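You operate a simulated robot arm through the tools that you are given. There is no shell and no other tool. Be economical: measure what you need, move in short steps, check, and stop when the job is done.

Carry out the task below with a simulated robot arm. There is one attempt and no reset: what you move stays moved.

TASK
Warm the flatbread and press it flat with the iron press.
Fine: light the small burner on high, then medium; put the press back, then turn off.

Only the result counts: the job must be done as asked and must still hold three seconds after the hand-in. Knocking over, shifting, dropping, spilling or breaking anything else fails it.

THE ROBOT
A 7-joint arm with a two-finger parallel gripper, fixed in place. Base frame: the origin is at the foot of the arm, x ahead of it, y to its left, z up. Lengths are in mm, angles in degrees, forces in N, time in s.
With the tool pointing down near the work surface it reaches from about 120 to 500 mm from the base axis. Its first joint turns from -66.0 to 66.0 degrees. Payload 2.4 kg.
Tool frame: the origin (TCP) lies between the finger pads and is the grasp point; the fingertips stand 30 mm ahead of it; z points along the fingers, y is the line along which they close. Largest opening 94 mm; finger width 28, thickness 10; the body of the gripper, 50 by 96 mm, starts 55 mm behind the TCP.
Orientation is told as [roll, pitch, yaw] about the base's x, y, z axes, in that order, counted from this pose: with the fingers straight down and closing along the base's y, the tool's x points along the base's -x, its y along +y and its z along -z.

THE INTERFACE
- The arm moves only by the tool arm_command. Its argument "commands" is text: rows parted by semicolons, each of 6 numbers parted by spaces: the shift along the tool's x, y, z in mm, then the turn, a rotation vector about the tool's x, y, z in rad. In form: tx ty tz rx ry rz; .... A call has 1 to 12 rows; each row shifts and turns the commanded pose from where the row before left it, along the tool's axes as they then stand. "fingers" is the gripper command, from -1 (shut) to 1 (fully open), values between in proportion, set as the call begins (left out, the last holds). Each row takes 0.2 s and may step no farther than 50 mm and 8.6 degrees from the row before; otherwise, or with a gripper value out of range, the whole call is refused. Where a pose cannot be reached the arm comes as near as it can. A force on the tool above 90 N (or 10 N above the force at the start of the call, whichever is more), or a blocked arm, ends the call early, and 0.2 s more pass. The fingers move at their own pace (about 153 mm/s each) and stop on an object; they squeeze with about 30 N. The grip force told is the motor's: it shows also when the fingers shut on nothing. Time passes only in rows, and 0.2 s behind the last, so rows that do not move let the fingers close. It gives the time, the measured TCP pose, the force on the tool (base axes), the opening and the grip force at its end, in the units of the frame above (readings bear some noise).
- Cameras (640 x 400 px; columns grow to the right, rows downward): "scene" is fixed at [42.7, 471.2, 1471.1]; the picture's right is [-0.77, -0.64, 0.00], its down [-0.31, 0.38, -0.87] and it looks along [0.56, -0.67, -0.49] (base axes); focal length 314 px, centre (320, 200). "wrist" rides on the gripper at [-37, 0, -58] in the tool frame; the picture's right is [0.00, -1.00, 0.00], its down [0.97, 0.00, -0.24] and it looks along [0.24, 0.00, 0.97] (tool axes); focal length 218 px, centre (320, 200). There is no depth. A picture from a camera that has moved, and an enlarged one, comes with that camera's place and axes in the base frame and with its lens. The place of the scene camera against the robot may be out by one fixed shift of up to 25 mm in any direction.
- capture(camera): a new picture of that camera. The clock stands still meanwhile.
- inspect(camera, box): a new picture of the part [left, top, right, bottom] of that camera's present view, enlarged. The clock stands still meanwhile.
- finish_job(): hands the job in; it is judged then, once.

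Work in short steps. Places have to be worked out from the pictures, the camera data and where the tool is seen: move nearer, look again, correct. Check each grasp and each placing, and mend what went wrong. You have 120 turns and 76 pictures in all, those below and enlarged ones among them. Open the gripper and draw the arm clear of the work before you hand the job in, unless the task says otherwise; then end with one line.

The tools are called after "Request:" by a JSON object that holds its "method" and its "body". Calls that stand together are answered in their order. arm_command: Moves the arm, as the interface text tells. Its arguments: {"type":"object","properties":{"commands":{"type":"string"},"fingers":{"type":"number"}},"required":["commands"]} The other tools are called the same way: capture (camera) takes a picture; inspect (camera, box) takes an enlarged picture of a part of a camera's view; finish_job () hands the job in.

At the start:

```text
clock: 0.0
eef_pos: [432.7, -125.5, 1285.8]
tcp_rot: [0.1, 0.1, -0.1]
contact_force: [0.6, 0.2, 0.4]
gripper_width: 94.1
grip_force: 0.1
```

scene: 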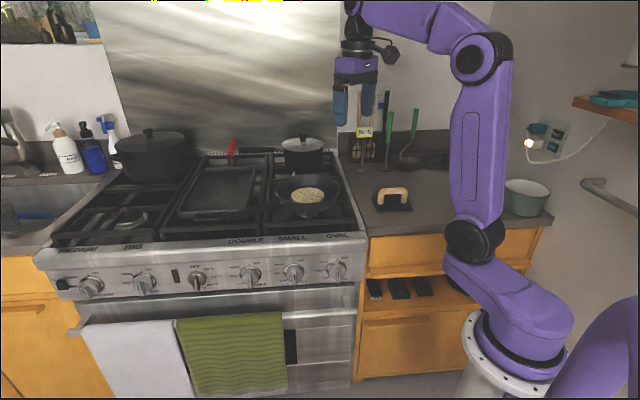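
wrist: 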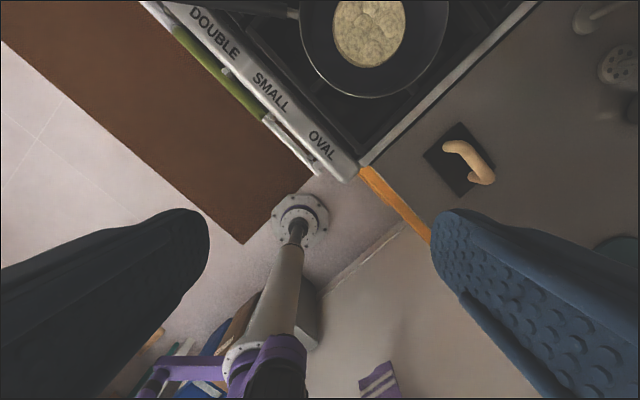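

I'll look closely at the knobs and burners, and at the press, before moving.

Request:
{"method": "inspect", "body": {"camera": "scene", "box": [220, 225, 380, 325]}}

Request:
{"method": "inspect", "body": {"camera": "scene", "box": [250, 120, 442, 240]}}

Request:
{"method": "inspect", "body": {"camera": "wrist", "box": [140, 0, 540, 250]}}

```text
4.00 times, centred on (300, 275) of scene
camera zoom: at [42.7, 471.2, 1471.1], right [-0.77, -0.64, 0.0], down [-0.31, 0.38, -0.87], along [0.56, -0.67, -0.49], focal length 1254 px, centre (400, -100)
```

zoom: 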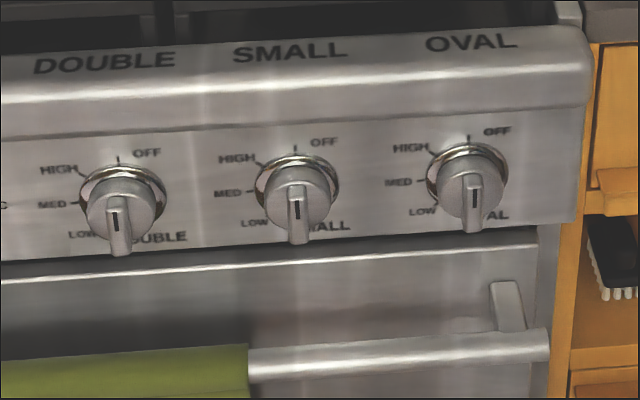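

```text
3.33 times, centred on (346, 180) of scene
camera zoom: at [42.7, 471.2, 1471.1], right [-0.77, -0.64, 0.0], down [-0.31, 0.38, -0.87], along [0.56, -0.67, -0.49], focal length 1045 px, centre (233, 267)
```

zoom: 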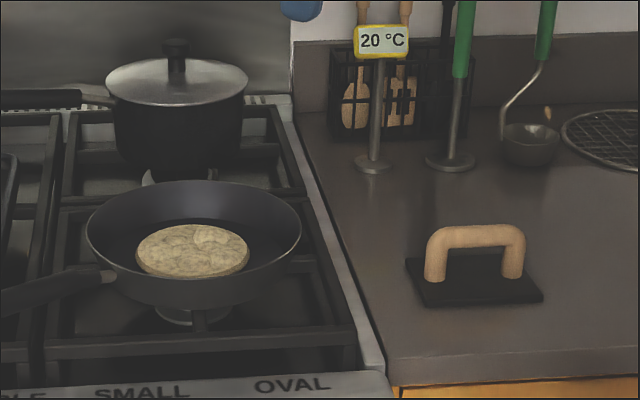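

```text
1.60 times, centred on (340, 125) of wrist
camera zoom: at [469.7, -125.5, 1345.7], right [0.0, -1.0, 0.0], down [-0.97, 0.0, 0.24], along [-0.24, 0.0, -0.97], focal length 349 px, centre (288, 320)
```

zoom: 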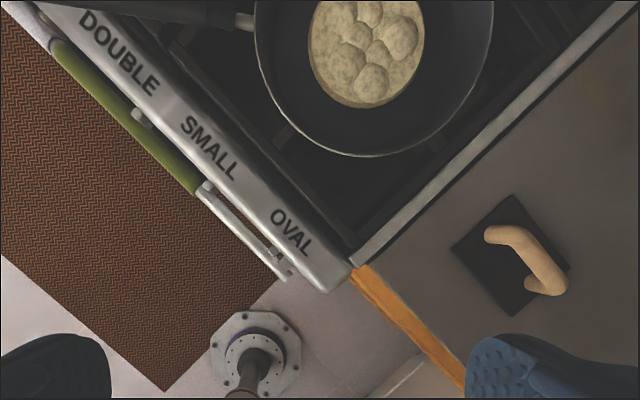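

The press is near (445,-392), the bread near (660,-206), and the counter around z≈920. The SMALL knob is near (524,10,855) on a front panel turned 45°. I'll turn the tool 45° so it faces the stove front, then pitch it to horizontal.

Request:
{"method": "arm_command", "body": {"commands": "0 0 0 0 0 0.1309;0 0 0 0 0 0.1309;0 0 0 0 0 0.1309;0 0 0 0 0 0.1309;0 0 0 0 0 0.1309;0 0 0 0 0 0.1309"}}

Request:
{"method": "capture", "body": {"camera": "wrist"}}

```text
clock: 1.4
eef_pos: [431.7, -125.7, 1286.2]
tcp_rot: [-0.1, 0.0, -45.1]
contact_force: [0.6, -0.5, 0.2]
gripper_width: 94.2
grip_force: 0.0
```

```text
70 pictures are left
camera wrist: at [458.9, -151.9, 1346.2], right [-0.71, -0.7, 0.0], down [-0.68, 0.69, 0.24], along [-0.17, 0.17, -0.97], focal length 218 px, centre (320, 200)
```

wrist: 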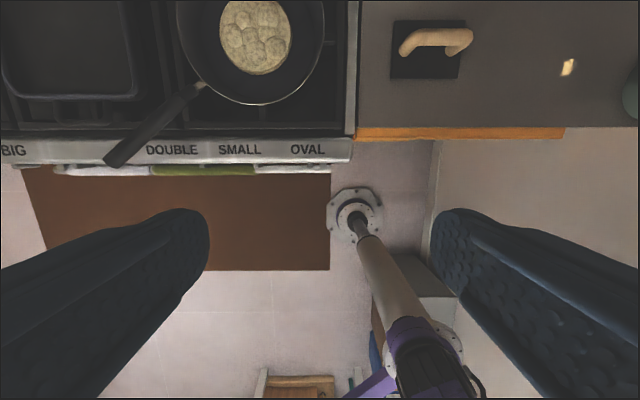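

The view is now square to the stove. Next I shift left along the stove front and back from it, staying high, to make room for the horizontal pose.

Request:
{"method": "arm_command", "body": {"commands": "28 32 0 0 0 0;28 32 0 0 0 0;28 32 0 0 0 0;28 32 0 0 0 0;28 32 0 0 0 0;0 0 0 0 -0.14 0;0 0 0 0 -0.14 0;0 0 0 0 -0.14 0;0 0 0 0 -0.14 0"}}

```text
clock: 3.4
eef_pos: [445.6, 85.0, 1287.8]
tcp_rot: [0.0, -32.2, -45.0]
contact_force: [-0.5, 0.0, 0.1]
gripper_width: 93.7
grip_force: 0.1
```

On track, so I'll finish the pitch to horizontal.

Request:
{"method": "arm_command", "body": {"commands": "0 0 0 0 -0.1441 0;0 0 0 0 -0.1441 0;0 0 0 0 -0.1441 0;0 0 0 0 -0.1441 0;0 0 0 0 -0.1441 0;0 0 0 0 -0.1441 0;0 0 0 0 -0.1441 0"}}

Request:
{"method": "capture", "body": {"camera": "wrist"}}

Request:
{"method": "capture", "body": {"camera": "scene"}}

```text
clock: 5.0
eef_pos: [445.6, 85.6, 1286.8]
tcp_rot: [163.8, -90.0, 151.2]
contact_force: [0.2, -0.2, 0.7]
gripper_width: 94.1
grip_force: 0.1
```

```text
69 pictures are left
camera wrist: at [405.3, 127.8, 1324.6], right [-0.71, -0.71, 0.0], down [-0.17, 0.17, -0.97], along [0.69, -0.69, -0.24], focal length 218 px, centre (320, 200)
```

wrist: 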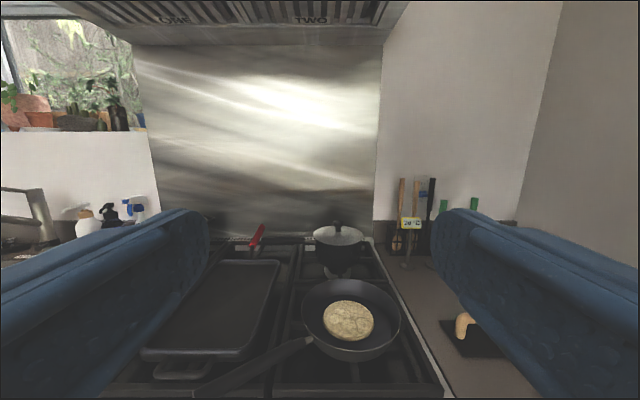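

```text
68 pictures are left
```

scene: 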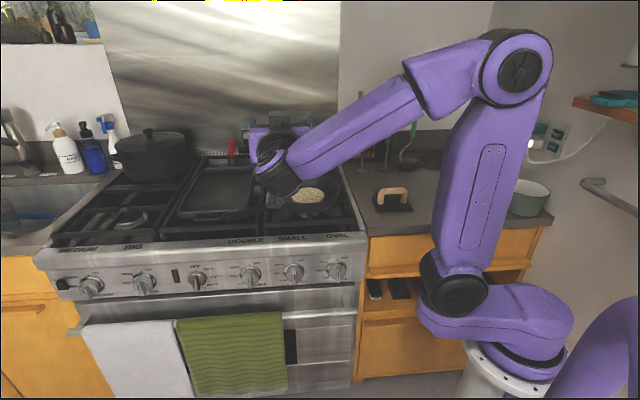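

The arm has room. I'll go down and slightly back, then look at the knob from close.

Request:
{"method": "arm_command", "body": {"commands": "40 0 -15 0 0 0;45 0 -15 0 0 0;45 0 -15 0 0 0;45 0 -15 0 0 0;45 0 -15 0 0 0;45 0 -15 0 0 0;45 0 0 0 0 0"}}

Request:
{"method": "capture", "body": {"camera": "wrist"}}

```text
clock: 6.6
eef_pos: [382.0, 148.8, 978.5]
tcp_rot: [48.5, -89.9, -93.8]
contact_force: [-2.9, 2.0, 0.0]
gripper_width: 94.0
grip_force: 0.0
```

```text
67 pictures are left
camera wrist: at [343.0, 190.2, 1017.1], right [-0.71, -0.7, 0.0], down [-0.17, 0.17, -0.97], along [0.68, -0.69, -0.24], focal length 218 px, centre (320, 200)
```

wrist: 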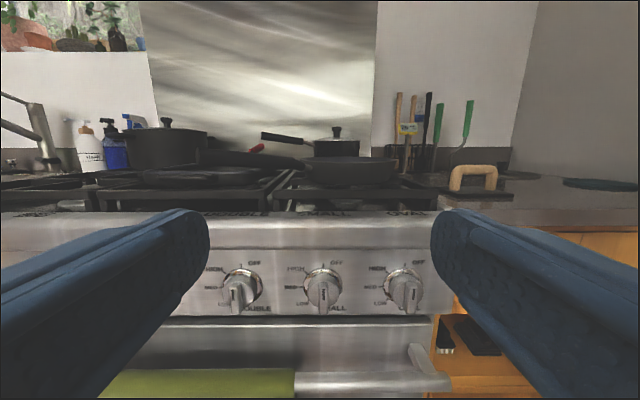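

I'll go down level with the knobs and compare views to triangulate.

Request:
{"method": "arm_command", "body": {"commands": "45 0 0 0 0 0;45 0 0 0 0 0;20 0 0 0 0 0"}}

Request:
{"method": "capture", "body": {"camera": "wrist"}}

```text
clock: 7.4
eef_pos: [383.5, 149.2, 868.5]
tcp_rot: [-3.9, -89.9, -41.0]
contact_force: [-0.4, 0.1, -0.9]
gripper_width: 93.8
grip_force: 0.0
```

```text
66 pictures are left
camera wrist: at [343.0, 189.5, 906.6], right [-0.71, -0.71, 0.0], down [-0.17, 0.17, -0.97], along [0.69, -0.69, -0.24], focal length 218 px, centre (320, 200)
```

wrist: 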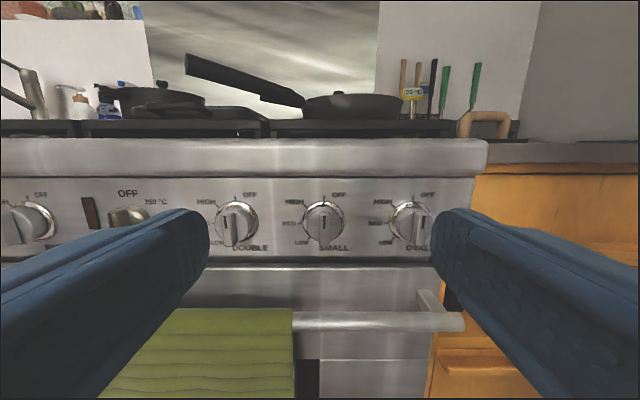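

By triangulation the knob centre is at about u=371, d=412, z=797, with u along the stove and d into it. I'll lower to the knob's height, centre on it, and zoom in on its shape.

Request:
{"method": "arm_command", "body": {"commands": "40 -5 0 0 0 0;32 0 10 0 0 0;0 0 40 0 0 0;0 0 30 0 0 0"}}

Request:
{"method": "inspect", "body": {"camera": "wrist", "box": [200, 80, 440, 230]}}

```text
clock: 8.4
eef_pos: [434.9, 89.2, 796.8]
tcp_rot: [7.7, -89.9, -52.8]
contact_force: [0.2, -1.0, 0.4]
gripper_width: 93.9
grip_force: 0.0
```

```text
2.67 times, centred on (320, 155) of wrist
camera zoom: at [394.6, 130.2, 835.1], right [-0.71, -0.71, 0.0], down [-0.17, 0.17, -0.97], along [0.69, -0.69, -0.24], focal length 582 px, centre (320, 320)
```

zoom: 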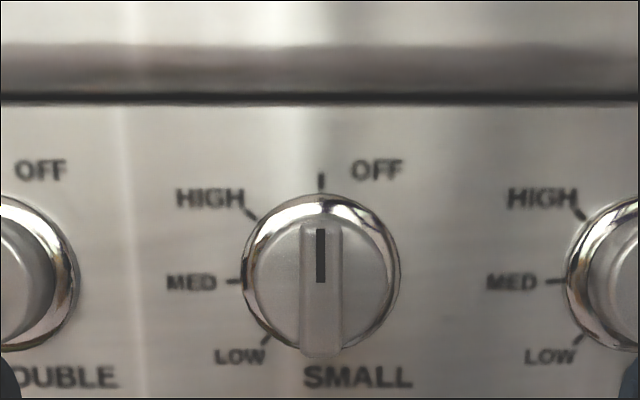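

The bar is centred at column 320, so I'm aligned. The dial runs counter-clockwise with HIGH about 45°, MED 90° and LOW 135° from OFF. I'll advance 90 mm and look again.

Request:
{"method": "arm_command", "body": {"commands": "0 0 45 0 0 0;0 0 45 0 0 0"}}

Request:
{"method": "capture", "body": {"camera": "wrist"}}

```text
clock: 9.0
eef_pos: [497.1, 26.7, 792.9]
tcp_rot: [-2.4, -89.9, -42.7]
contact_force: [-0.1, 0.4, 0.5]
gripper_width: 93.8
grip_force: 0.0
```

```text
64 pictures are left
camera wrist: at [457.3, 67.5, 830.6], right [-0.71, -0.71, 0.0], down [-0.17, 0.17, -0.97], along [0.69, -0.69, -0.24], focal length 218 px, centre (320, 200)
```

wrist: 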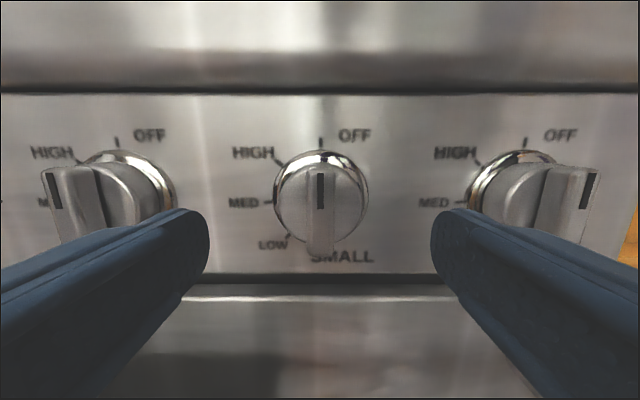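

The knob axis is at about z=798, the bar front at d≈383 and the disk face at d≈398. I'll move up 5 mm, advance 32 mm so the tips flank the bar, and close.

Request:
{"method": "arm_command", "body": {"commands": "-5 0 16 0 0 0;0 0 16 0 0 0"}}

Request:
{"method": "arm_command", "body": {"commands": "0 0 0 0 0 0;0 0 0 0 0 0;0 0 0 0 0 0", "fingers": -1}}

Request:
{"method": "capture", "body": {"camera": "wrist"}}

```text
clock: 9.6
eef_pos: [521.4, 5.3, 800.3]
tcp_rot: [5.0, -90.0, -49.8]
contact_force: [-0.7, 0.3, -0.8]
gripper_width: 94.0
grip_force: 0.0
```

```text
clock: 10.4
eef_pos: [520.3, 4.5, 799.3]
tcp_rot: [-78.1, -89.9, 32.7]
contact_force: [-15.4, -6.4, 4.6]
gripper_width: 14.7
grip_force: 45.3
```

```text
63 pictures are left
camera wrist: at [479.4, 45.8, 837.7], right [-0.71, -0.7, 0.0], down [-0.17, 0.17, -0.97], along [0.68, -0.69, -0.24], focal length 218 px, centre (320, 200)
```

wrist: 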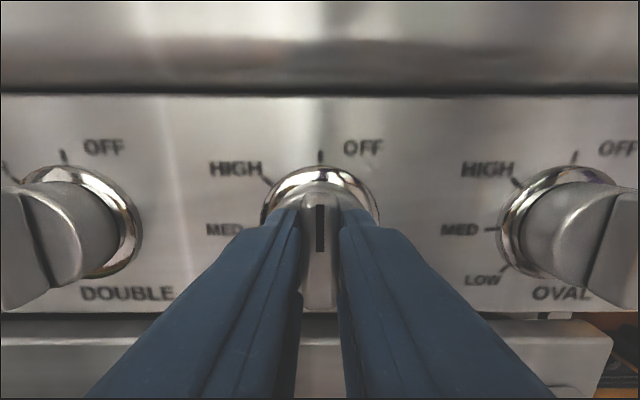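

The bar is gripped at 14.7 mm. I'll turn it counter-clockwise 45° to HIGH.

Request:
{"method": "arm_command", "body": {"commands": "0 0 0 0 0 -0.131;0 0 0 0 0 -0.131;0 0 0 0 0 -0.131;0 0 0 0 0 -0.131;0 0 0 0 0 -0.131;0 0 0 0 0 -0.131"}}

Request:
{"method": "capture", "body": {"camera": "scene"}}

Request:
{"method": "capture", "body": {"camera": "wrist"}}

```text
clock: 11.8
eef_pos: [522.2, 5.7, 798.0]
tcp_rot: [-89.6, -44.9, 45.1]
contact_force: [-14.2, 17.2, -6.9]
gripper_width: 15.0
grip_force: 45.2
```

```text
62 pictures are left
```

scene: 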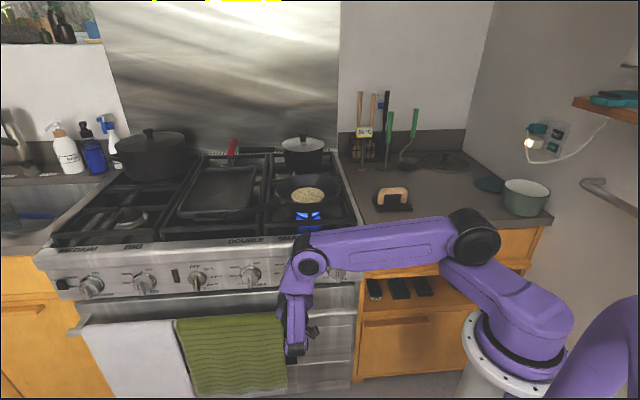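

```text
61 pictures are left
camera wrist: at [499.7, 66.0, 825.8], right [-0.49, -0.5, 0.71], down [-0.66, -0.32, -0.68], along [0.57, -0.8, -0.18], focal length 218 px, centre (320, 200)
```

wrist: 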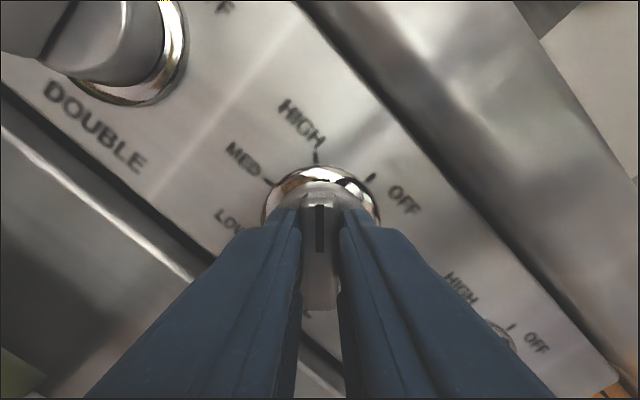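

The burner under the pan is lit and the bar points at HIGH. After a short dwell I'll turn a further 45° to MED.

Request:
{"method": "arm_command", "body": {"commands": "0 0 0 0 0 0;0 0 0 0 0 0;0 0 0 0 0 0;0 0 0 0 0 0;0 0 0 0 0 0;0 0 0 0 0 -0.131;0 0 0 0 0 -0.131;0 0 0 0 0 -0.131;0 0 0 0 0 -0.131;0 0 0 0 0 -0.131;0 0 0 0 0 -0.131"}}

Request:
{"method": "inspect", "body": {"camera": "scene", "box": [250, 100, 410, 200]}}

Request:
{"method": "capture", "body": {"camera": "wrist"}}

```text
clock: 14.2
eef_pos: [522.6, 7.0, 795.0]
tcp_rot: [-89.0, 0.4, 45.7]
contact_force: [15.9, 23.9, -41.1]
gripper_width: 14.7
grip_force: 44.9
```

```text
4.00 times, centred on (330, 150) of scene
camera zoom: at [43.7, 471.8, 1470.9], right [-0.77, -0.64, 0.0], down [-0.32, 0.38, -0.87], along [0.56, -0.67, -0.49], focal length 1254 px, centre (280, 400)
```

zoom: 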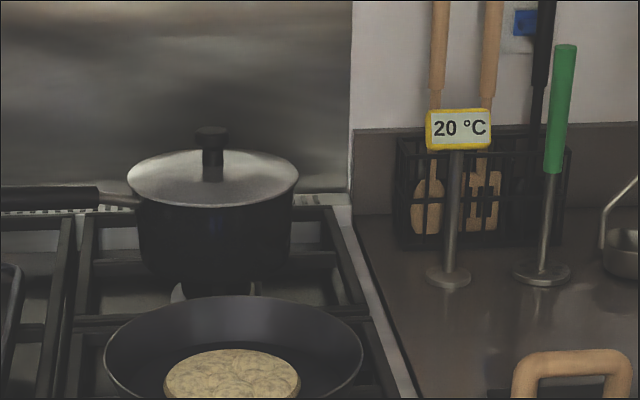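

```text
59 pictures are left
camera wrist: at [507.1, 73.7, 797.1], right [0.02, -0.01, 1.0], down [-0.85, -0.53, 0.01], along [0.53, -0.85, -0.01], focal length 218 px, centre (320, 200)
```

wrist: 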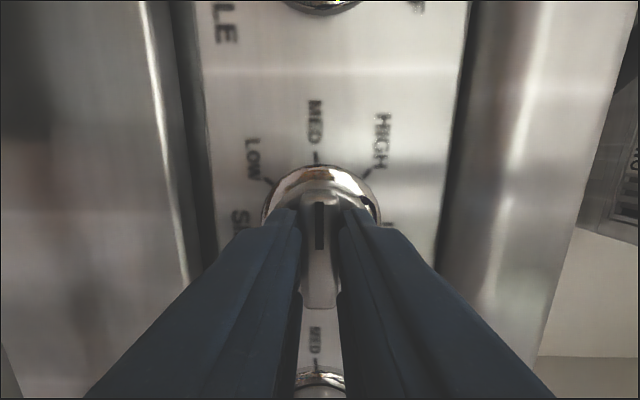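

The indicator reads MED. I'll open the fingers, back straight out and check the knob and flame.

Request:
{"method": "arm_command", "body": {"commands": "0 0 0 0 0 0;0 0 0 0 0 0;0 0 0 0 0 0;0 0 -30 0 0 0;0 0 -40 0 0 0;0 0 -40 0 0 0;0 0 -40 0 0 0", "fingers": 1}}

Request:
{"method": "capture", "body": {"camera": "wrist"}}

Request:
{"method": "inspect", "body": {"camera": "scene", "box": [230, 160, 390, 260]}}

```text
clock: 15.8
eef_pos: [412.3, 109.4, 800.2]
tcp_rot: [-90.0, 0.2, 44.9]
contact_force: [0.1, 0.5, 0.2]
gripper_width: 94.1
grip_force: 0.1
```

```text
58 pictures are left
camera wrist: at [399.2, 177.2, 800.4], right [0.0, 0.0, 1.0], down [-0.86, -0.52, 0.0], along [0.52, -0.86, 0.0], focal length 218 px, centre (320, 200)
```

wrist: 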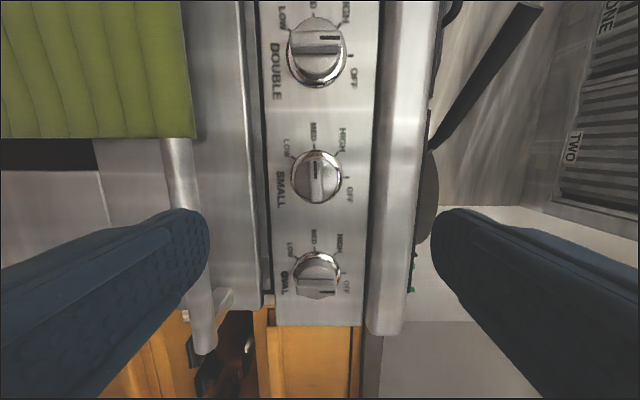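

```text
4.00 times, centred on (310, 210) of scene
camera zoom: at [42.7, 471.2, 1471.1], right [-0.77, -0.64, 0.0], down [-0.31, 0.38, -0.87], along [0.56, -0.67, -0.49], focal length 1254 px, centre (360, 160)
```

zoom: 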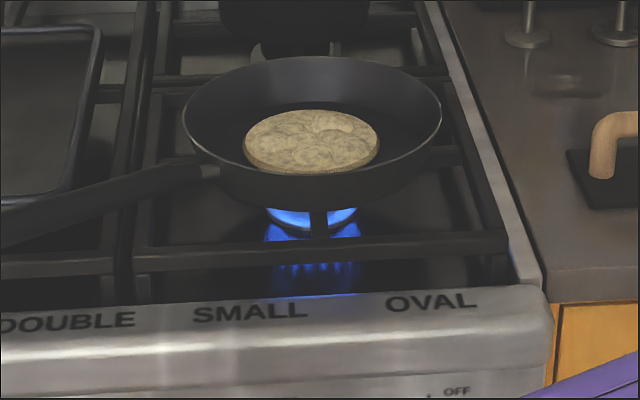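

The knob holds at MED and the flame burns. Next I rise 350 mm, then rotate the tool to point down with the fingers closing along d, across the press handle.

Request:
{"method": "arm_command", "body": {"commands": "0 -50 0 0 0 0;0 -50 0 0 0 0;0 -50 0 0 0 0;0 -50 0 0 0 0;0 -50 0 0 0 0;0 -50 0 0 0 0;0 -50 0 0 0 0"}}

Request:
{"method": "arm_command", "body": {"commands": "0 0 0 -0.1428 0 0;0 0 0 -0.1428 0 0;0 0 0 -0.1428 0 0;0 0 0 -0.1428 0 0;0 0 0 -0.1428 0 0;0 0 0 -0.1428 0 0;0 0 0 -0.1428 0 0;0 0 0 -0.1428 0 0;0 0 0 -0.1428 0 0;0 0 0 -0.1428 0 0;0 0 0 -0.1428 0 0"}}

```text
clock: 17.4
eef_pos: [413.0, 108.8, 1149.5]
tcp_rot: [-89.9, 0.1, 45.1]
contact_force: [-0.1, 0.0, -0.1]
gripper_width: 94.2
grip_force: 0.1
```

```text
clock: 19.8
eef_pos: [415.5, 110.5, 1150.8]
tcp_rot: [0.2, 0.0, 45.0]
contact_force: [0.7, -0.5, -0.3]
gripper_width: 93.9
grip_force: 0.2
```

The tool now points down at yaw 45. I'll travel at z≈1150 to above the press and look.

Request:
{"method": "arm_command", "body": {"commands": "30.4 -33.8 0 0 0 0;30.4 -33.8 0 0 0 0;30.4 -33.8 0 0 0 0;30.4 -33.8 0 0 0 0;30.4 -33.8 0 0 0 0;30.4 -33.8 0 0 0 0;30.4 -33.8 0 0 0 0;30.4 -33.8 0 0 0 0;30.4 -33.8 0 0 0 0;30.4 -33.8 0 0 0 0;30.4 -33.8 0 0 0 0"}}

Request:
{"method": "capture", "body": {"camera": "wrist"}}

Request:
{"method": "capture", "body": {"camera": "scene"}}

```text
clock: 22.2
eef_pos: [441.4, -389.3, 1149.2]
tcp_rot: [0.1, 0.1, 45.0]
contact_force: [0.5, -0.7, -0.5]
gripper_width: 94.1
grip_force: 0.0
```

```text
56 pictures are left
camera wrist: at [469.2, -362.9, 1208.4], right [0.71, -0.71, 0.0], down [-0.69, -0.69, 0.24], along [-0.17, -0.17, -0.97], focal length 218 px, centre (320, 200)
```

wrist: 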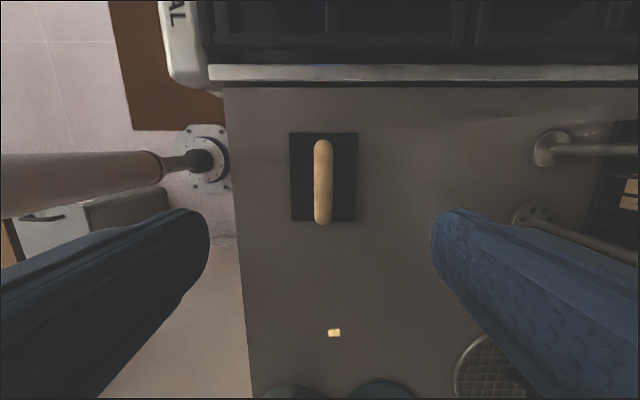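

```text
55 pictures are left
```

scene: 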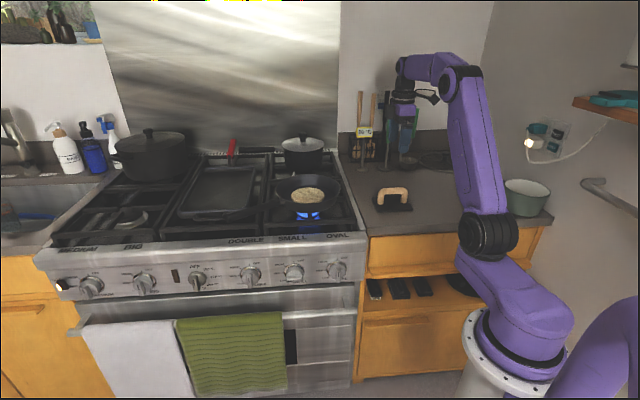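

The handle centre is about 3 mm off in tool x and -3 mm in tool y. I'll correct that, descend to about z 1000 and look again.

Request:
{"method": "arm_command", "body": {"commands": "3 -3 50 0 0 0;0 0 50 0 0 0;0 0 50 0 0 0"}}

Request:
{"method": "capture", "body": {"camera": "wrist"}}

Request:
{"method": "inspect", "body": {"camera": "scene", "box": [330, 140, 458, 220]}}

```text
refused: row 1 steps farther than a row can; nothing moved
```

```text
54 pictures are left
camera wrist: at [469.2, -362.9, 1208.4], right [0.71, -0.71, 0.0], down [-0.69, -0.69, 0.24], along [-0.17, -0.17, -0.97], focal length 218 px, centre (320, 200)
```

wrist: 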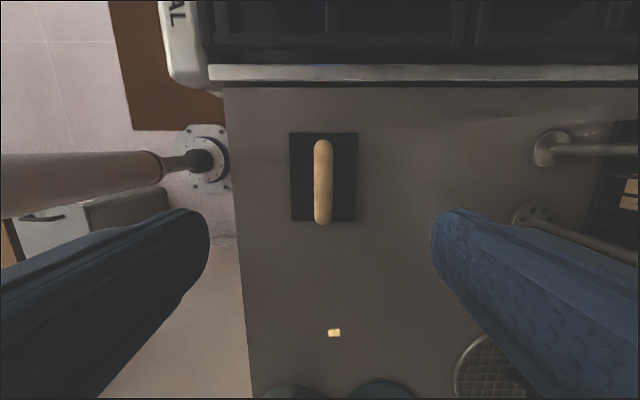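

```text
5.00 times, centred on (394, 180) of scene
camera zoom: at [42.6, 471.3, 1471.1], right [-0.77, -0.64, 0.0], down [-0.31, 0.38, -0.87], along [0.56, -0.67, -0.49], focal length 1568 px, centre (-50, 300)
```

zoom: 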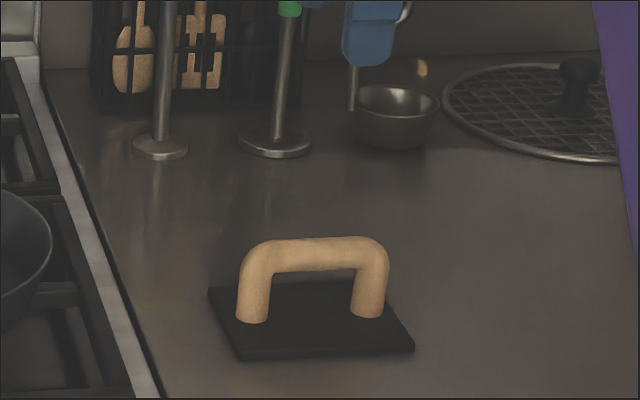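

That step was over the limit by a hair, so I'll repeat it with smaller rows. The spatula tools stand well behind the press, clear of the fingers.

Request:
{"method": "arm_command", "body": {"commands": "3 -3 30 0 0 0;0 0 40 0 0 0;0 0 40 0 0 0;0 0 40 0 0 0"}}

Request:
{"method": "capture", "body": {"camera": "wrist"}}

Request:
{"method": "inspect", "body": {"camera": "scene", "box": [330, 140, 458, 220]}}

```text
clock: 23.2
eef_pos: [443.6, -394.6, 999.9]
tcp_rot: [0.1, 0.1, 45.0]
contact_force: [0.6, 1.2, 0.2]
gripper_width: 93.9
grip_force: 0.0
```

```text
52 pictures are left
camera wrist: at [470.5, -368.7, 1058.4], right [0.71, -0.71, 0.0], down [-0.69, -0.69, 0.24], along [-0.17, -0.17, -0.97], focal length 218 px, centre (320, 200)
```

wrist: 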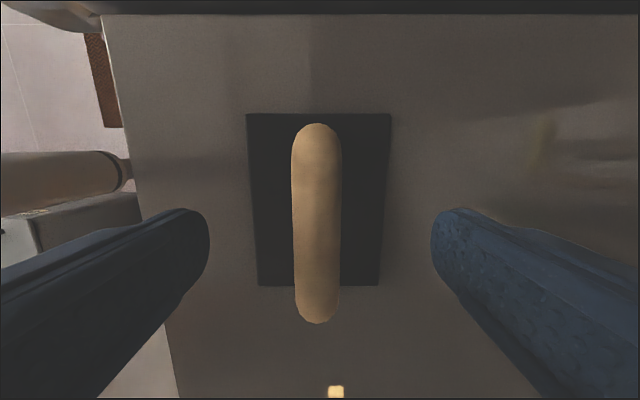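

```text
5.00 times, centred on (394, 180) of scene
camera zoom: at [42.7, 471.2, 1471.1], right [-0.77, -0.64, 0.0], down [-0.31, 0.38, -0.87], along [0.56, -0.67, -0.49], focal length 1568 px, centre (-50, 300)
```

zoom: 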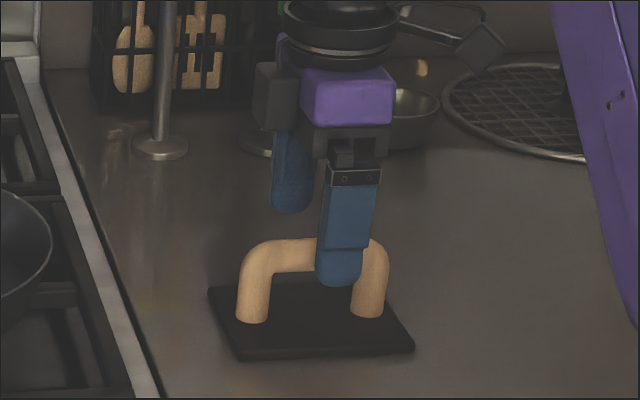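

The handle bar is at z≈961 and 23 mm thick, and the plate top is near 927. I'll descend to z≈962, which puts the tips at about 932, then close.

Request:
{"method": "arm_command", "body": {"commands": "-2 1 20 0 0 0;0 0 17 0 0 0"}}

Request:
{"method": "arm_command", "body": {"commands": "0 0 0 0 0 0;0 0 0 0 0 0;0 0 0 0 0 0", "fingers": -1}}

Request:
{"method": "capture", "body": {"camera": "wrist"}}

```text
clock: 23.8
eef_pos: [443.9, -394.4, 963.7]
tcp_rot: [0.1, 0.1, 45.0]
contact_force: [-1.0, -0.3, 0.3]
gripper_width: 94.1
grip_force: 0.1
```

```text
clock: 24.6
eef_pos: [443.2, -394.5, 962.9]
tcp_rot: [0.1, 0.1, 45.0]
contact_force: [-1.0, 1.1, 0.1]
gripper_width: 25.8
grip_force: 30.0
```

```text
50 pictures are left
camera wrist: at [471.3, -367.6, 1021.6], right [0.71, -0.71, 0.0], down [-0.69, -0.69, 0.24], along [-0.17, -0.17, -0.97], focal length 218 px, centre (320, 200)
```

wrist: 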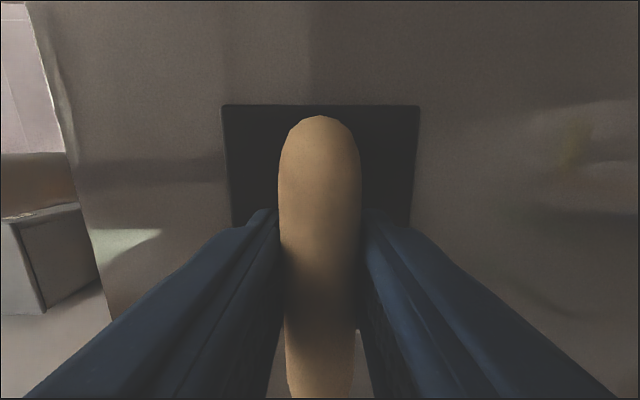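

The handle is grasped at (443,-394.5,963), which I'll use as the put-back pose. I lift slowly and read the weight.

Request:
{"method": "arm_command", "body": {"commands": "0 0 -10 0 0 0;0 0 -30 0 0 0;0 0 -40 0 0 0;0 0 -40 0 0 0;0 0 -40 0 0 0"}}

Request:
{"method": "capture", "body": {"camera": "wrist"}}

```text
clock: 25.8
eef_pos: [444.9, -395.8, 1121.0]
tcp_rot: [0.0, 0.0, 44.9]
contact_force: [0.1, 0.7, -4.7]
gripper_width: 26.0
grip_force: 29.9
```

```text
49 pictures are left
camera wrist: at [472.3, -369.2, 1180.4], right [0.71, -0.71, 0.0], down [-0.69, -0.69, 0.24], along [-0.17, -0.17, -0.97], focal length 218 px, centre (320, 200)
```

wrist: 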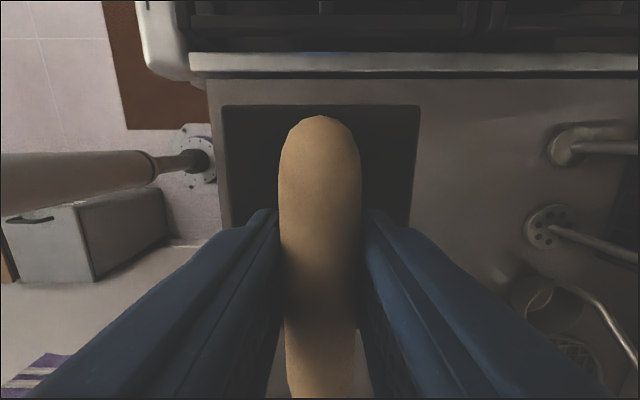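

The press is held level and weighs about 0.5 kg. Triangulation puts the bread at u≈317, d≈591, z≈958, so I move most of the way along u at height and check.

Request:
{"method": "arm_command", "body": {"commands": "-40 0 0 0 0 0;-40 0 0 0 0 0;-40 1 0 0 0 0;-40 1 0 0 0 0"}}

Request:
{"method": "capture", "body": {"camera": "wrist"}}

Request:
{"method": "capture", "body": {"camera": "scene"}}

```text
clock: 26.8
eef_pos: [555.1, -279.6, 1124.3]
tcp_rot: [0.1, 0.3, 44.9]
contact_force: [-0.8, -0.6, -4.8]
gripper_width: 26.2
grip_force: 29.8
```

```text
48 pictures are left
camera wrist: at [582.2, -252.3, 1183.2], right [0.71, -0.71, 0.0], down [-0.69, -0.69, 0.24], along [-0.17, -0.17, -0.97], focal length 218 px, centre (320, 200)
```

wrist: 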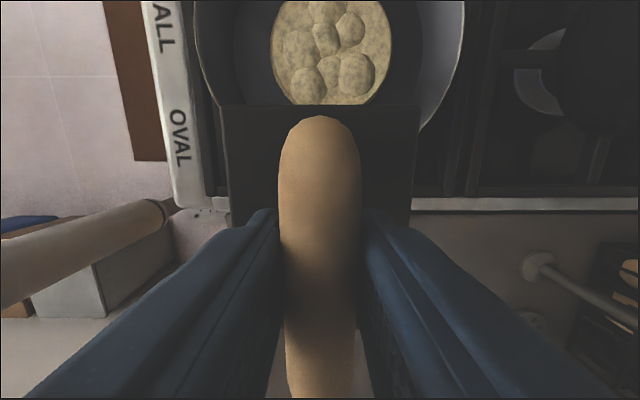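

```text
47 pictures are left
```

scene: 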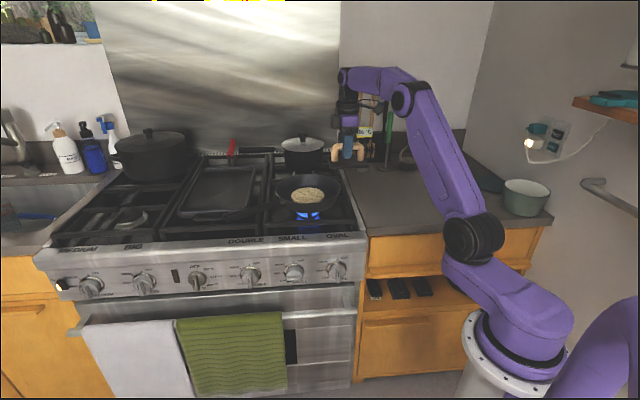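

The bread centre is at u≈318, d≈599. I'll shift +125 along u and +8 along d, then look from the scene camera before lowering.

Request:
{"method": "arm_command", "body": {"commands": "-42 -3 0 0 0 0;-42 -3 0 0 0 0;-41 -2 0 0 0 0;0 0 0 0 0 0"}}

Request:
{"method": "inspect", "body": {"camera": "scene", "box": [230, 100, 390, 200]}}

Request:
{"method": "capture", "body": {"camera": "wrist"}}

```text
clock: 27.8
eef_pos: [629.9, -196.3, 1117.6]
tcp_rot: [0.2, 0.2, 45.0]
contact_force: [0.4, 0.5, -4.0]
gripper_width: 26.0
grip_force: 29.8
out of reach, approached as far as the arm can: row 3
```

```text
4.00 times, centred on (310, 150) of scene
camera zoom: at [42.7, 471.2, 1471.1], right [-0.77, -0.64, 0.0], down [-0.31, 0.38, -0.87], along [0.56, -0.67, -0.49], focal length 1254 px, centre (360, 400)
```

zoom: 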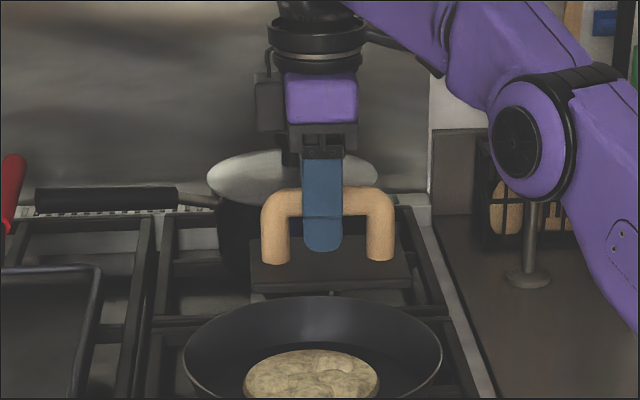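

```text
45 pictures are left
camera wrist: at [656.5, -170.4, 1175.9], right [0.71, -0.71, 0.0], down [-0.69, -0.69, 0.24], along [-0.17, -0.17, -0.97], focal length 218 px, centre (320, 200)
```

wrist: 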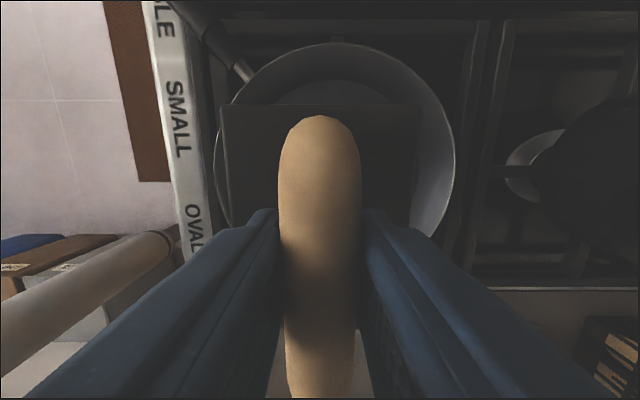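

The arm hit its reach limit at this height, about 12 mm short. Lower down the reach should be greater, so I descend 35 mm (still above the rim) and shift again.

Request:
{"method": "arm_command", "body": {"commands": "0 0 20 0 0 0;0 0 15 0 0 0;-6 -7 0 0 0 0;-6 -7 0 0 0 0;0 0 0 0 0 0"}}

Request:
{"method": "inspect", "body": {"camera": "scene", "box": [230, 120, 390, 220]}}

Request:
{"method": "capture", "body": {"camera": "wrist"}}

```text
clock: 29.0
eef_pos: [640.6, -199.0, 1081.9]
tcp_rot: [0.1, 0.1, 45.1]
contact_force: [0.6, -0.6, -4.3]
gripper_width: 26.0
grip_force: 29.8
out of reach, approached as far as the arm can: row 4
```

```text
4.00 times, centred on (310, 170) of scene
camera zoom: at [42.8, 471.2, 1471.1], right [-0.77, -0.64, 0.0], down [-0.31, 0.38, -0.87], along [0.56, -0.67, -0.49], focal length 1254 px, centre (360, 320)
```

zoom: 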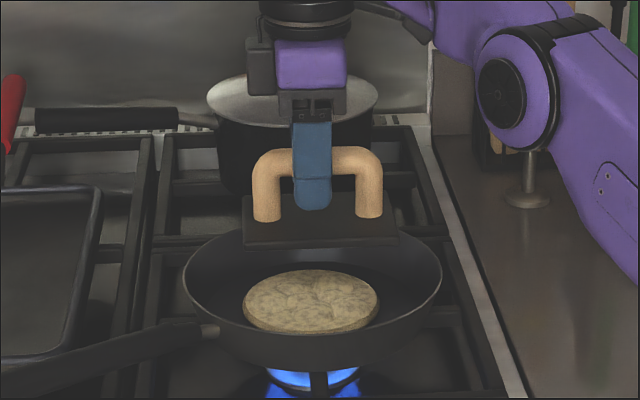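

```text
43 pictures are left
camera wrist: at [668.8, -172.1, 1140.1], right [0.71, -0.71, 0.0], down [-0.69, -0.69, 0.24], along [-0.17, -0.17, -0.97], focal length 218 px, centre (320, 200)
```

wrist: 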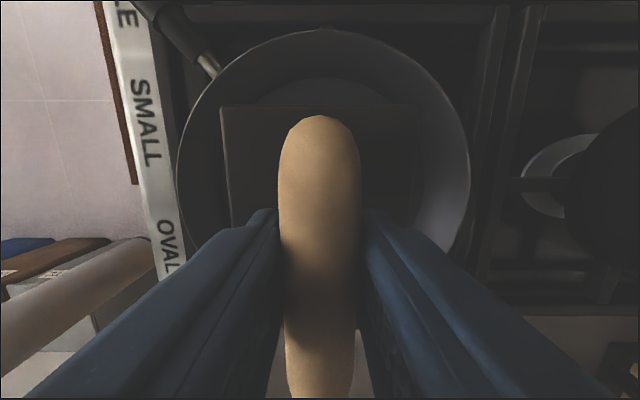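

The plate is centred sideways over the pan, with u still about 6 mm short. I lower 30 mm more with a small nudge.

Request:
{"method": "arm_command", "body": {"commands": "0 0 15 0 0 0;0 0 13 0 0 0;-5 -2 0 0 0 0;0 0 0 0 0 0"}}

Request:
{"method": "inspect", "body": {"camera": "scene", "box": [230, 120, 390, 220]}}

Request:
{"method": "capture", "body": {"camera": "wrist"}}

```text
clock: 30.0
eef_pos: [646.8, -195.2, 1054.8]
tcp_rot: [0.1, 0.0, 44.9]
contact_force: [0.0, 0.5, -4.5]
gripper_width: 26.1
grip_force: 29.8
```

```text
4.00 times, centred on (310, 170) of scene
camera zoom: at [42.8, 471.2, 1471.1], right [-0.77, -0.64, 0.0], down [-0.31, 0.38, -0.87], along [0.56, -0.67, -0.49], focal length 1254 px, centre (360, 320)
```

zoom: 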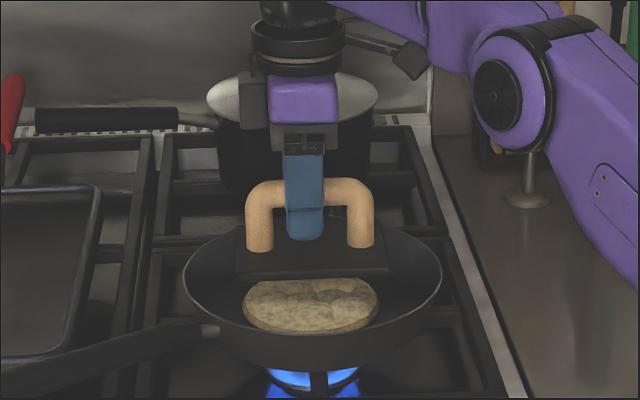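

```text
41 pictures are left
camera wrist: at [674.7, -168.7, 1113.5], right [0.71, -0.71, 0.0], down [-0.69, -0.69, 0.24], along [-0.17, -0.17, -0.97], focal length 218 px, centre (320, 200)
```

wrist: 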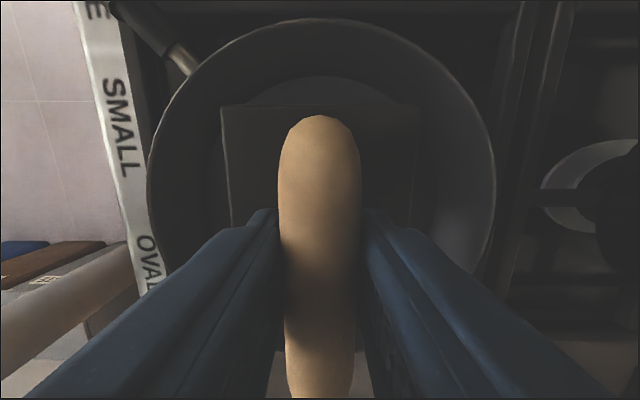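

The plate is centred over the bread at u≈319, d≈595. I lower 25 mm, then go in small steps to contact.

Request:
{"method": "arm_command", "body": {"commands": "0 0 13 0 0 0;0 0 12 0 0 0;0 0 4 0 0 0;0 0 4 0 0 0;0 0 0 0 0 0"}}

Request:
{"method": "inspect", "body": {"camera": "scene", "box": [230, 120, 390, 220]}}

```text
clock: 31.2
eef_pos: [647.2, -193.9, 1021.4]
tcp_rot: [0.2, 0.1, 45.1]
contact_force: [-0.2, -0.3, -5.2]
gripper_width: 26.2
grip_force: 29.5
```

```text
4.00 times, centred on (310, 170) of scene
camera zoom: at [42.8, 471.2, 1471.1], right [-0.77, -0.64, 0.0], down [-0.31, 0.38, -0.87], along [0.56, -0.67, -0.49], focal length 1254 px, centre (360, 320)
```

zoom: 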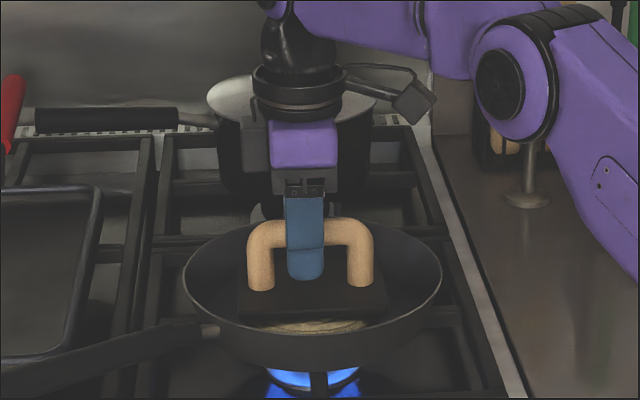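

Not touching yet (only the press's own weight shows). I continue in 3 mm steps.

Request:
{"method": "arm_command", "body": {"commands": "0 0 3 0 0 0;0 0 3 0 0 0;0 0 3 0 0 0;0 0 0 0 0 0"}}

```text
clock: 32.2
eef_pos: [647.9, -195.1, 1011.2]
tcp_rot: [0.1, 0.1, 45.0]
contact_force: [0.6, -0.2, -4.8]
gripper_width: 26.2
grip_force: 29.6
```

Request:
{"method": "arm_command", "body": {"commands": "0 0 3 0 0 0;0 0 2 0 0 0;0 0 2 0 0 0;0 0 0 0 0 0"}}

Request:
{"method": "inspect", "body": {"camera": "scene", "box": [230, 120, 390, 220]}}

```text
clock: 33.2
eef_pos: [648.2, -194.5, 1008.7]
tcp_rot: [-0.3, -0.1, 45.1]
contact_force: [-1.2, 1.7, 29.8]
gripper_width: 26.1
grip_force: 30.1
```

```text
4.00 times, centred on (310, 170) of scene
camera zoom: at [42.0, 471.5, 1471.0], right [-0.77, -0.64, 0.0], down [-0.31, 0.38, -0.87], along [0.56, -0.67, -0.49], focal length 1254 px, centre (360, 320)
```

zoom: 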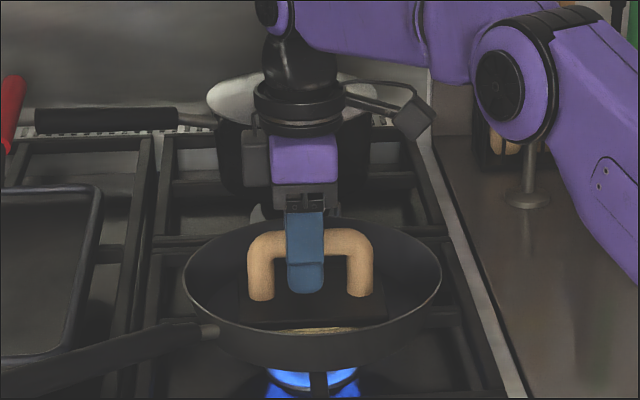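

Contact: z≈1009 with about 35 N down on the bread. I hold here and watch whether the height drops or the bread changes.

Request:
{"method": "arm_command", "body": {"commands": "0 0 0 0 0 0;0 0 0 0 0 0;0 0 0 0 0 0;0 0 0 0 0 0;0 0 0 0 0 0;0 0 0 0 0 0;0 0 0 0 0 0;0 0 0 0 0 0;0 0 0 0 0 0;0 0 0 0 0 0;0 0 0 0 0 0;0 0 0 0 0 0"}}

Request:
{"method": "arm_command", "body": {"commands": "0 0 0 0 0 0;0 0 0 0 0 0;0 0 0 0 0 0;0 0 0 0 0 0;0 0 0 0 0 0;0 0 0 0 0 0;0 0 0 0 0 0;0 0 0 0 0 0;0 0 0 0 0 0;0 0 0 0 0 0;0 0 0 0 0 0;0 0 0 0 0 0"}}

Request:
{"method": "inspect", "body": {"camera": "scene", "box": [230, 120, 390, 220]}}

```text
clock: 35.8
eef_pos: [646.3, -195.2, 1008.9]
tcp_rot: [-0.2, 0.0, 45.1]
contact_force: [-0.1, 1.8, 28.3]
gripper_width: 25.9
grip_force: 29.7
```

```text
clock: 38.4
eef_pos: [646.9, -194.9, 1008.6]
tcp_rot: [-0.2, 0.0, 45.0]
contact_force: [-0.1, -0.1, 27.6]
gripper_width: 26.1
grip_force: 29.9
```

```text
4.00 times, centred on (310, 170) of scene
camera zoom: at [42.1, 471.4, 1471.1], right [-0.77, -0.64, 0.0], down [-0.31, 0.38, -0.87], along [0.56, -0.67, -0.49], focal length 1254 px, centre (360, 320)
```

zoom: 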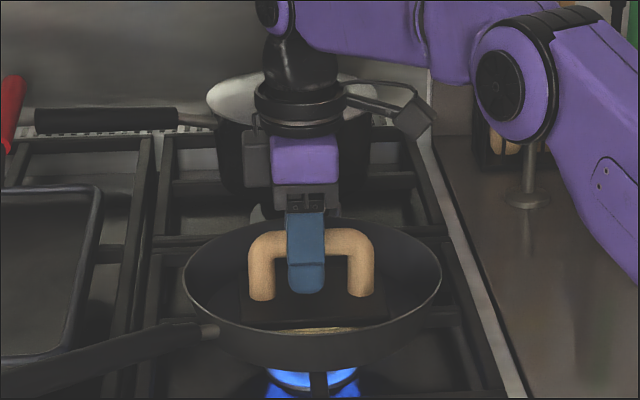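

The height is steady at about 33 N net. I hold a few seconds more so it warms, then lift to inspect the bread.

Request:
{"method": "arm_command", "body": {"commands": "0 0 1 0 0 0;0 0 0 0 0 0;0 0 0 0 0 0;0 0 0 0 0 0;0 0 0 0 0 0;0 0 0 0 0 0;0 0 0 0 0 0;0 0 0 0 0 0;0 0 0 0 0 0;0 0 0 0 0 0;0 0 0 0 0 0;0 0 0 0 0 0"}}

Request:
{"method": "arm_command", "body": {"commands": "0 0 0 0 0 0;0 0 0 0 0 0;0 0 0 0 0 0;0 0 0 0 0 0;0 0 0 0 0 0;0 0 0 0 0 0;0 0 0 0 0 0;0 0 0 0 0 0;0 0 0 0 0 0;0 0 0 0 0 0;0 0 0 0 0 0;0 0 0 0 0 0"}}

Request:
{"method": "arm_command", "body": {"commands": "0 0 -5 0 0 0;0 0 -25 0 0 0;0 0 -25 0 0 0;10 8 -20 0 0 0;10 8 -25 0 0 0;30 0 0 0 0 0;40 0 0 0 0 0;40 0 0 0 0 0"}}

Request:
{"method": "capture", "body": {"camera": "wrist"}}

Request:
{"method": "inspect", "body": {"camera": "scene", "box": [230, 120, 390, 220]}}

```text
clock: 41.0
eef_pos: [645.9, -194.3, 1007.9]
tcp_rot: [-0.3, -0.2, 45.0]
contact_force: [0.8, 0.6, 29.6]
gripper_width: 26.2
grip_force: 30.5
```

```text
clock: 43.6
eef_pos: [646.7, -196.1, 1007.8]
tcp_rot: [-0.2, 0.0, 45.0]
contact_force: [-0.3, 0.4, 28.5]
gripper_width: 26.2
grip_force: 30.0
```

```text
clock: 45.4
eef_pos: [542.4, -276.2, 1104.6]
tcp_rot: [0.1, 0.0, 45.1]
contact_force: [-0.1, 1.2, -5.7]
gripper_width: 25.9
grip_force: 29.9
```

```text
37 pictures are left
camera wrist: at [569.4, -247.8, 1163.5], right [0.71, -0.71, 0.0], down [-0.68, -0.69, 0.24], along [-0.17, -0.17, -0.97], focal length 218 px, centre (320, 200)
```

wrist: 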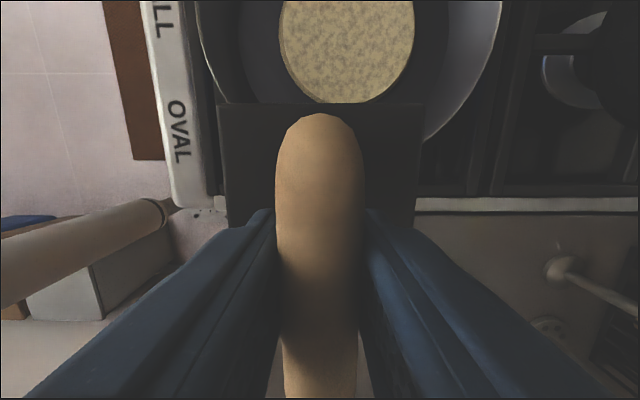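

```text
4.00 times, centred on (310, 170) of scene
camera zoom: at [42.8, 471.3, 1471.1], right [-0.77, -0.64, 0.0], down [-0.31, 0.38, -0.87], along [0.56, -0.67, -0.49], focal length 1254 px, centre (360, 320)
```

zoom: 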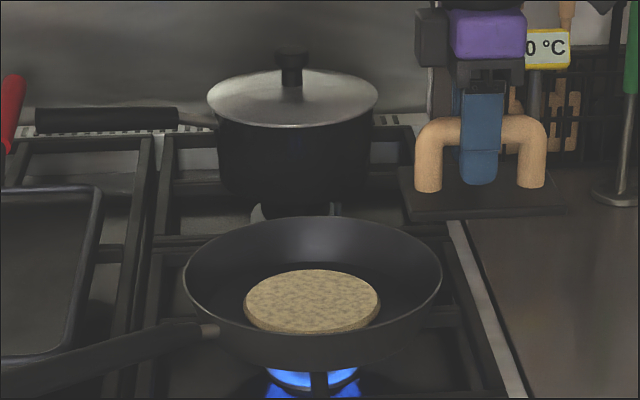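

The bubbles are gone: the bread is flat and evenly toasted, and the pan hasn't moved. Now I carry the press back above its original spot (443,-394.5).

Request:
{"method": "arm_command", "body": {"commands": "40 -3.5 0 0 0 0;40 -3.5 0 0 0 0;40 -3.5 0 0 0 0;34 -3 0 0 0 0;0 0 -1 0 0 0;0 0 0 0 0 0"}}

```text
clock: 46.8
eef_pos: [442.2, -393.5, 1104.9]
tcp_rot: [0.1, 0.1, 45.0]
contact_force: [0.5, 0.2, -4.8]
gripper_width: 26.3
grip_force: 30.3
```

Within about 1 mm of the spot. I lower toward z≈968.

Request:
{"method": "arm_command", "body": {"commands": "0 -1.4 40 0 0 0;0 0 40 0 0 0;0 0 35 0 0 0;0 0 15 0 0 0;0 0 6 0 0 0;0 0 0 0 0 0"}}

Request:
{"method": "inspect", "body": {"camera": "scene", "box": [330, 140, 458, 220]}}

```text
clock: 48.2
eef_pos: [446.4, -394.1, 968.5]
tcp_rot: [0.1, 0.1, 45.0]
contact_force: [0.1, -0.3, -5.2]
gripper_width: 25.9
grip_force: 30.7
```

```text
5.00 times, centred on (394, 180) of scene
camera zoom: at [42.7, 471.2, 1471.1], right [-0.77, -0.64, 0.0], down [-0.31, 0.38, -0.87], along [0.56, -0.67, -0.49], focal length 1568 px, centre (-50, 300)
```

zoom: 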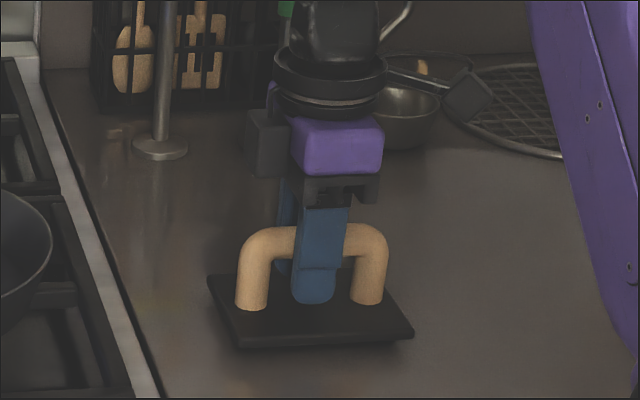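

The plate is about 9 mm above its original place and in line with it. I lower in small steps until it touches.

Request:
{"method": "arm_command", "body": {"commands": "0 0 3 0 0 0;0 0 3 0 0 0;0 0 2 0 0 0;0 0 0 0 0 0"}}

```text
clock: 49.2
eef_pos: [445.5, -395.3, 960.4]
tcp_rot: [0.1, 0.1, 45.1]
contact_force: [-0.7, -1.2, -5.6]
gripper_width: 26.1
grip_force: 29.9
```

Request:
{"method": "arm_command", "body": {"commands": "0 0 1.5 0 0 0;0 0 1 0 0 0;0 0 0 0 0 0"}}

```text
clock: 50.0
eef_pos: [444.1, -395.6, 959.1]
tcp_rot: [0.1, 0.1, 45.0]
contact_force: [-0.1, 1.1, -2.6]
gripper_width: 26.3
grip_force: 30.5
```

The plate is just touching. One more millimetre, then I open.

Request:
{"method": "arm_command", "body": {"commands": "0 0 0.8 0 0 0;0 0 0 0 0 0"}}

Request:
{"method": "arm_command", "body": {"commands": "0 0 0 0 0 0;0 0 0 0 0 0;0 0 0 0 0 0;0 0 -20 0 0 0;0 0 -40 0 0 0;0 0 -40 0 0 0;0 0 -45 0 0 0;0 0 -45 0 0 0", "fingers": 1}}

Request:
{"method": "inspect", "body": {"camera": "scene", "box": [330, 140, 458, 220]}}

```text
clock: 50.6
eef_pos: [446.2, -394.6, 958.7]
tcp_rot: [-0.1, 0.1, 45.0]
contact_force: [-3.4, 2.8, 5.0]
gripper_width: 26.2
grip_force: 30.2
```

```text
clock: 52.4
eef_pos: [443.8, -393.7, 1150.0]
tcp_rot: [0.1, 0.1, 45.0]
contact_force: [-0.6, -0.2, 1.4]
gripper_width: 94.1
grip_force: 0.0
```

```text
5.00 times, centred on (394, 180) of scene
camera zoom: at [42.6, 471.2, 1471.1], right [-0.77, -0.64, 0.0], down [-0.31, 0.38, -0.87], along [0.56, -0.67, -0.49], focal length 1568 px, centre (-50, 300)
```

zoom: 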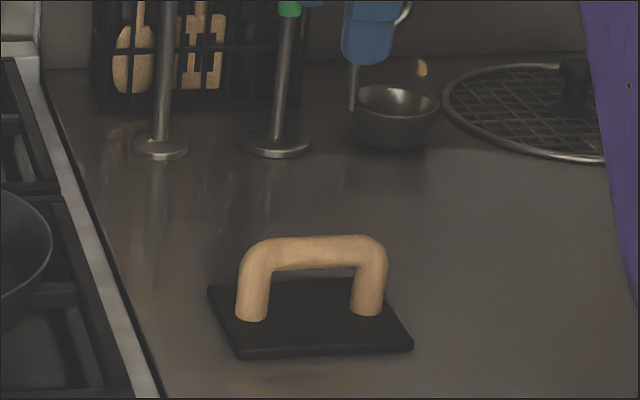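

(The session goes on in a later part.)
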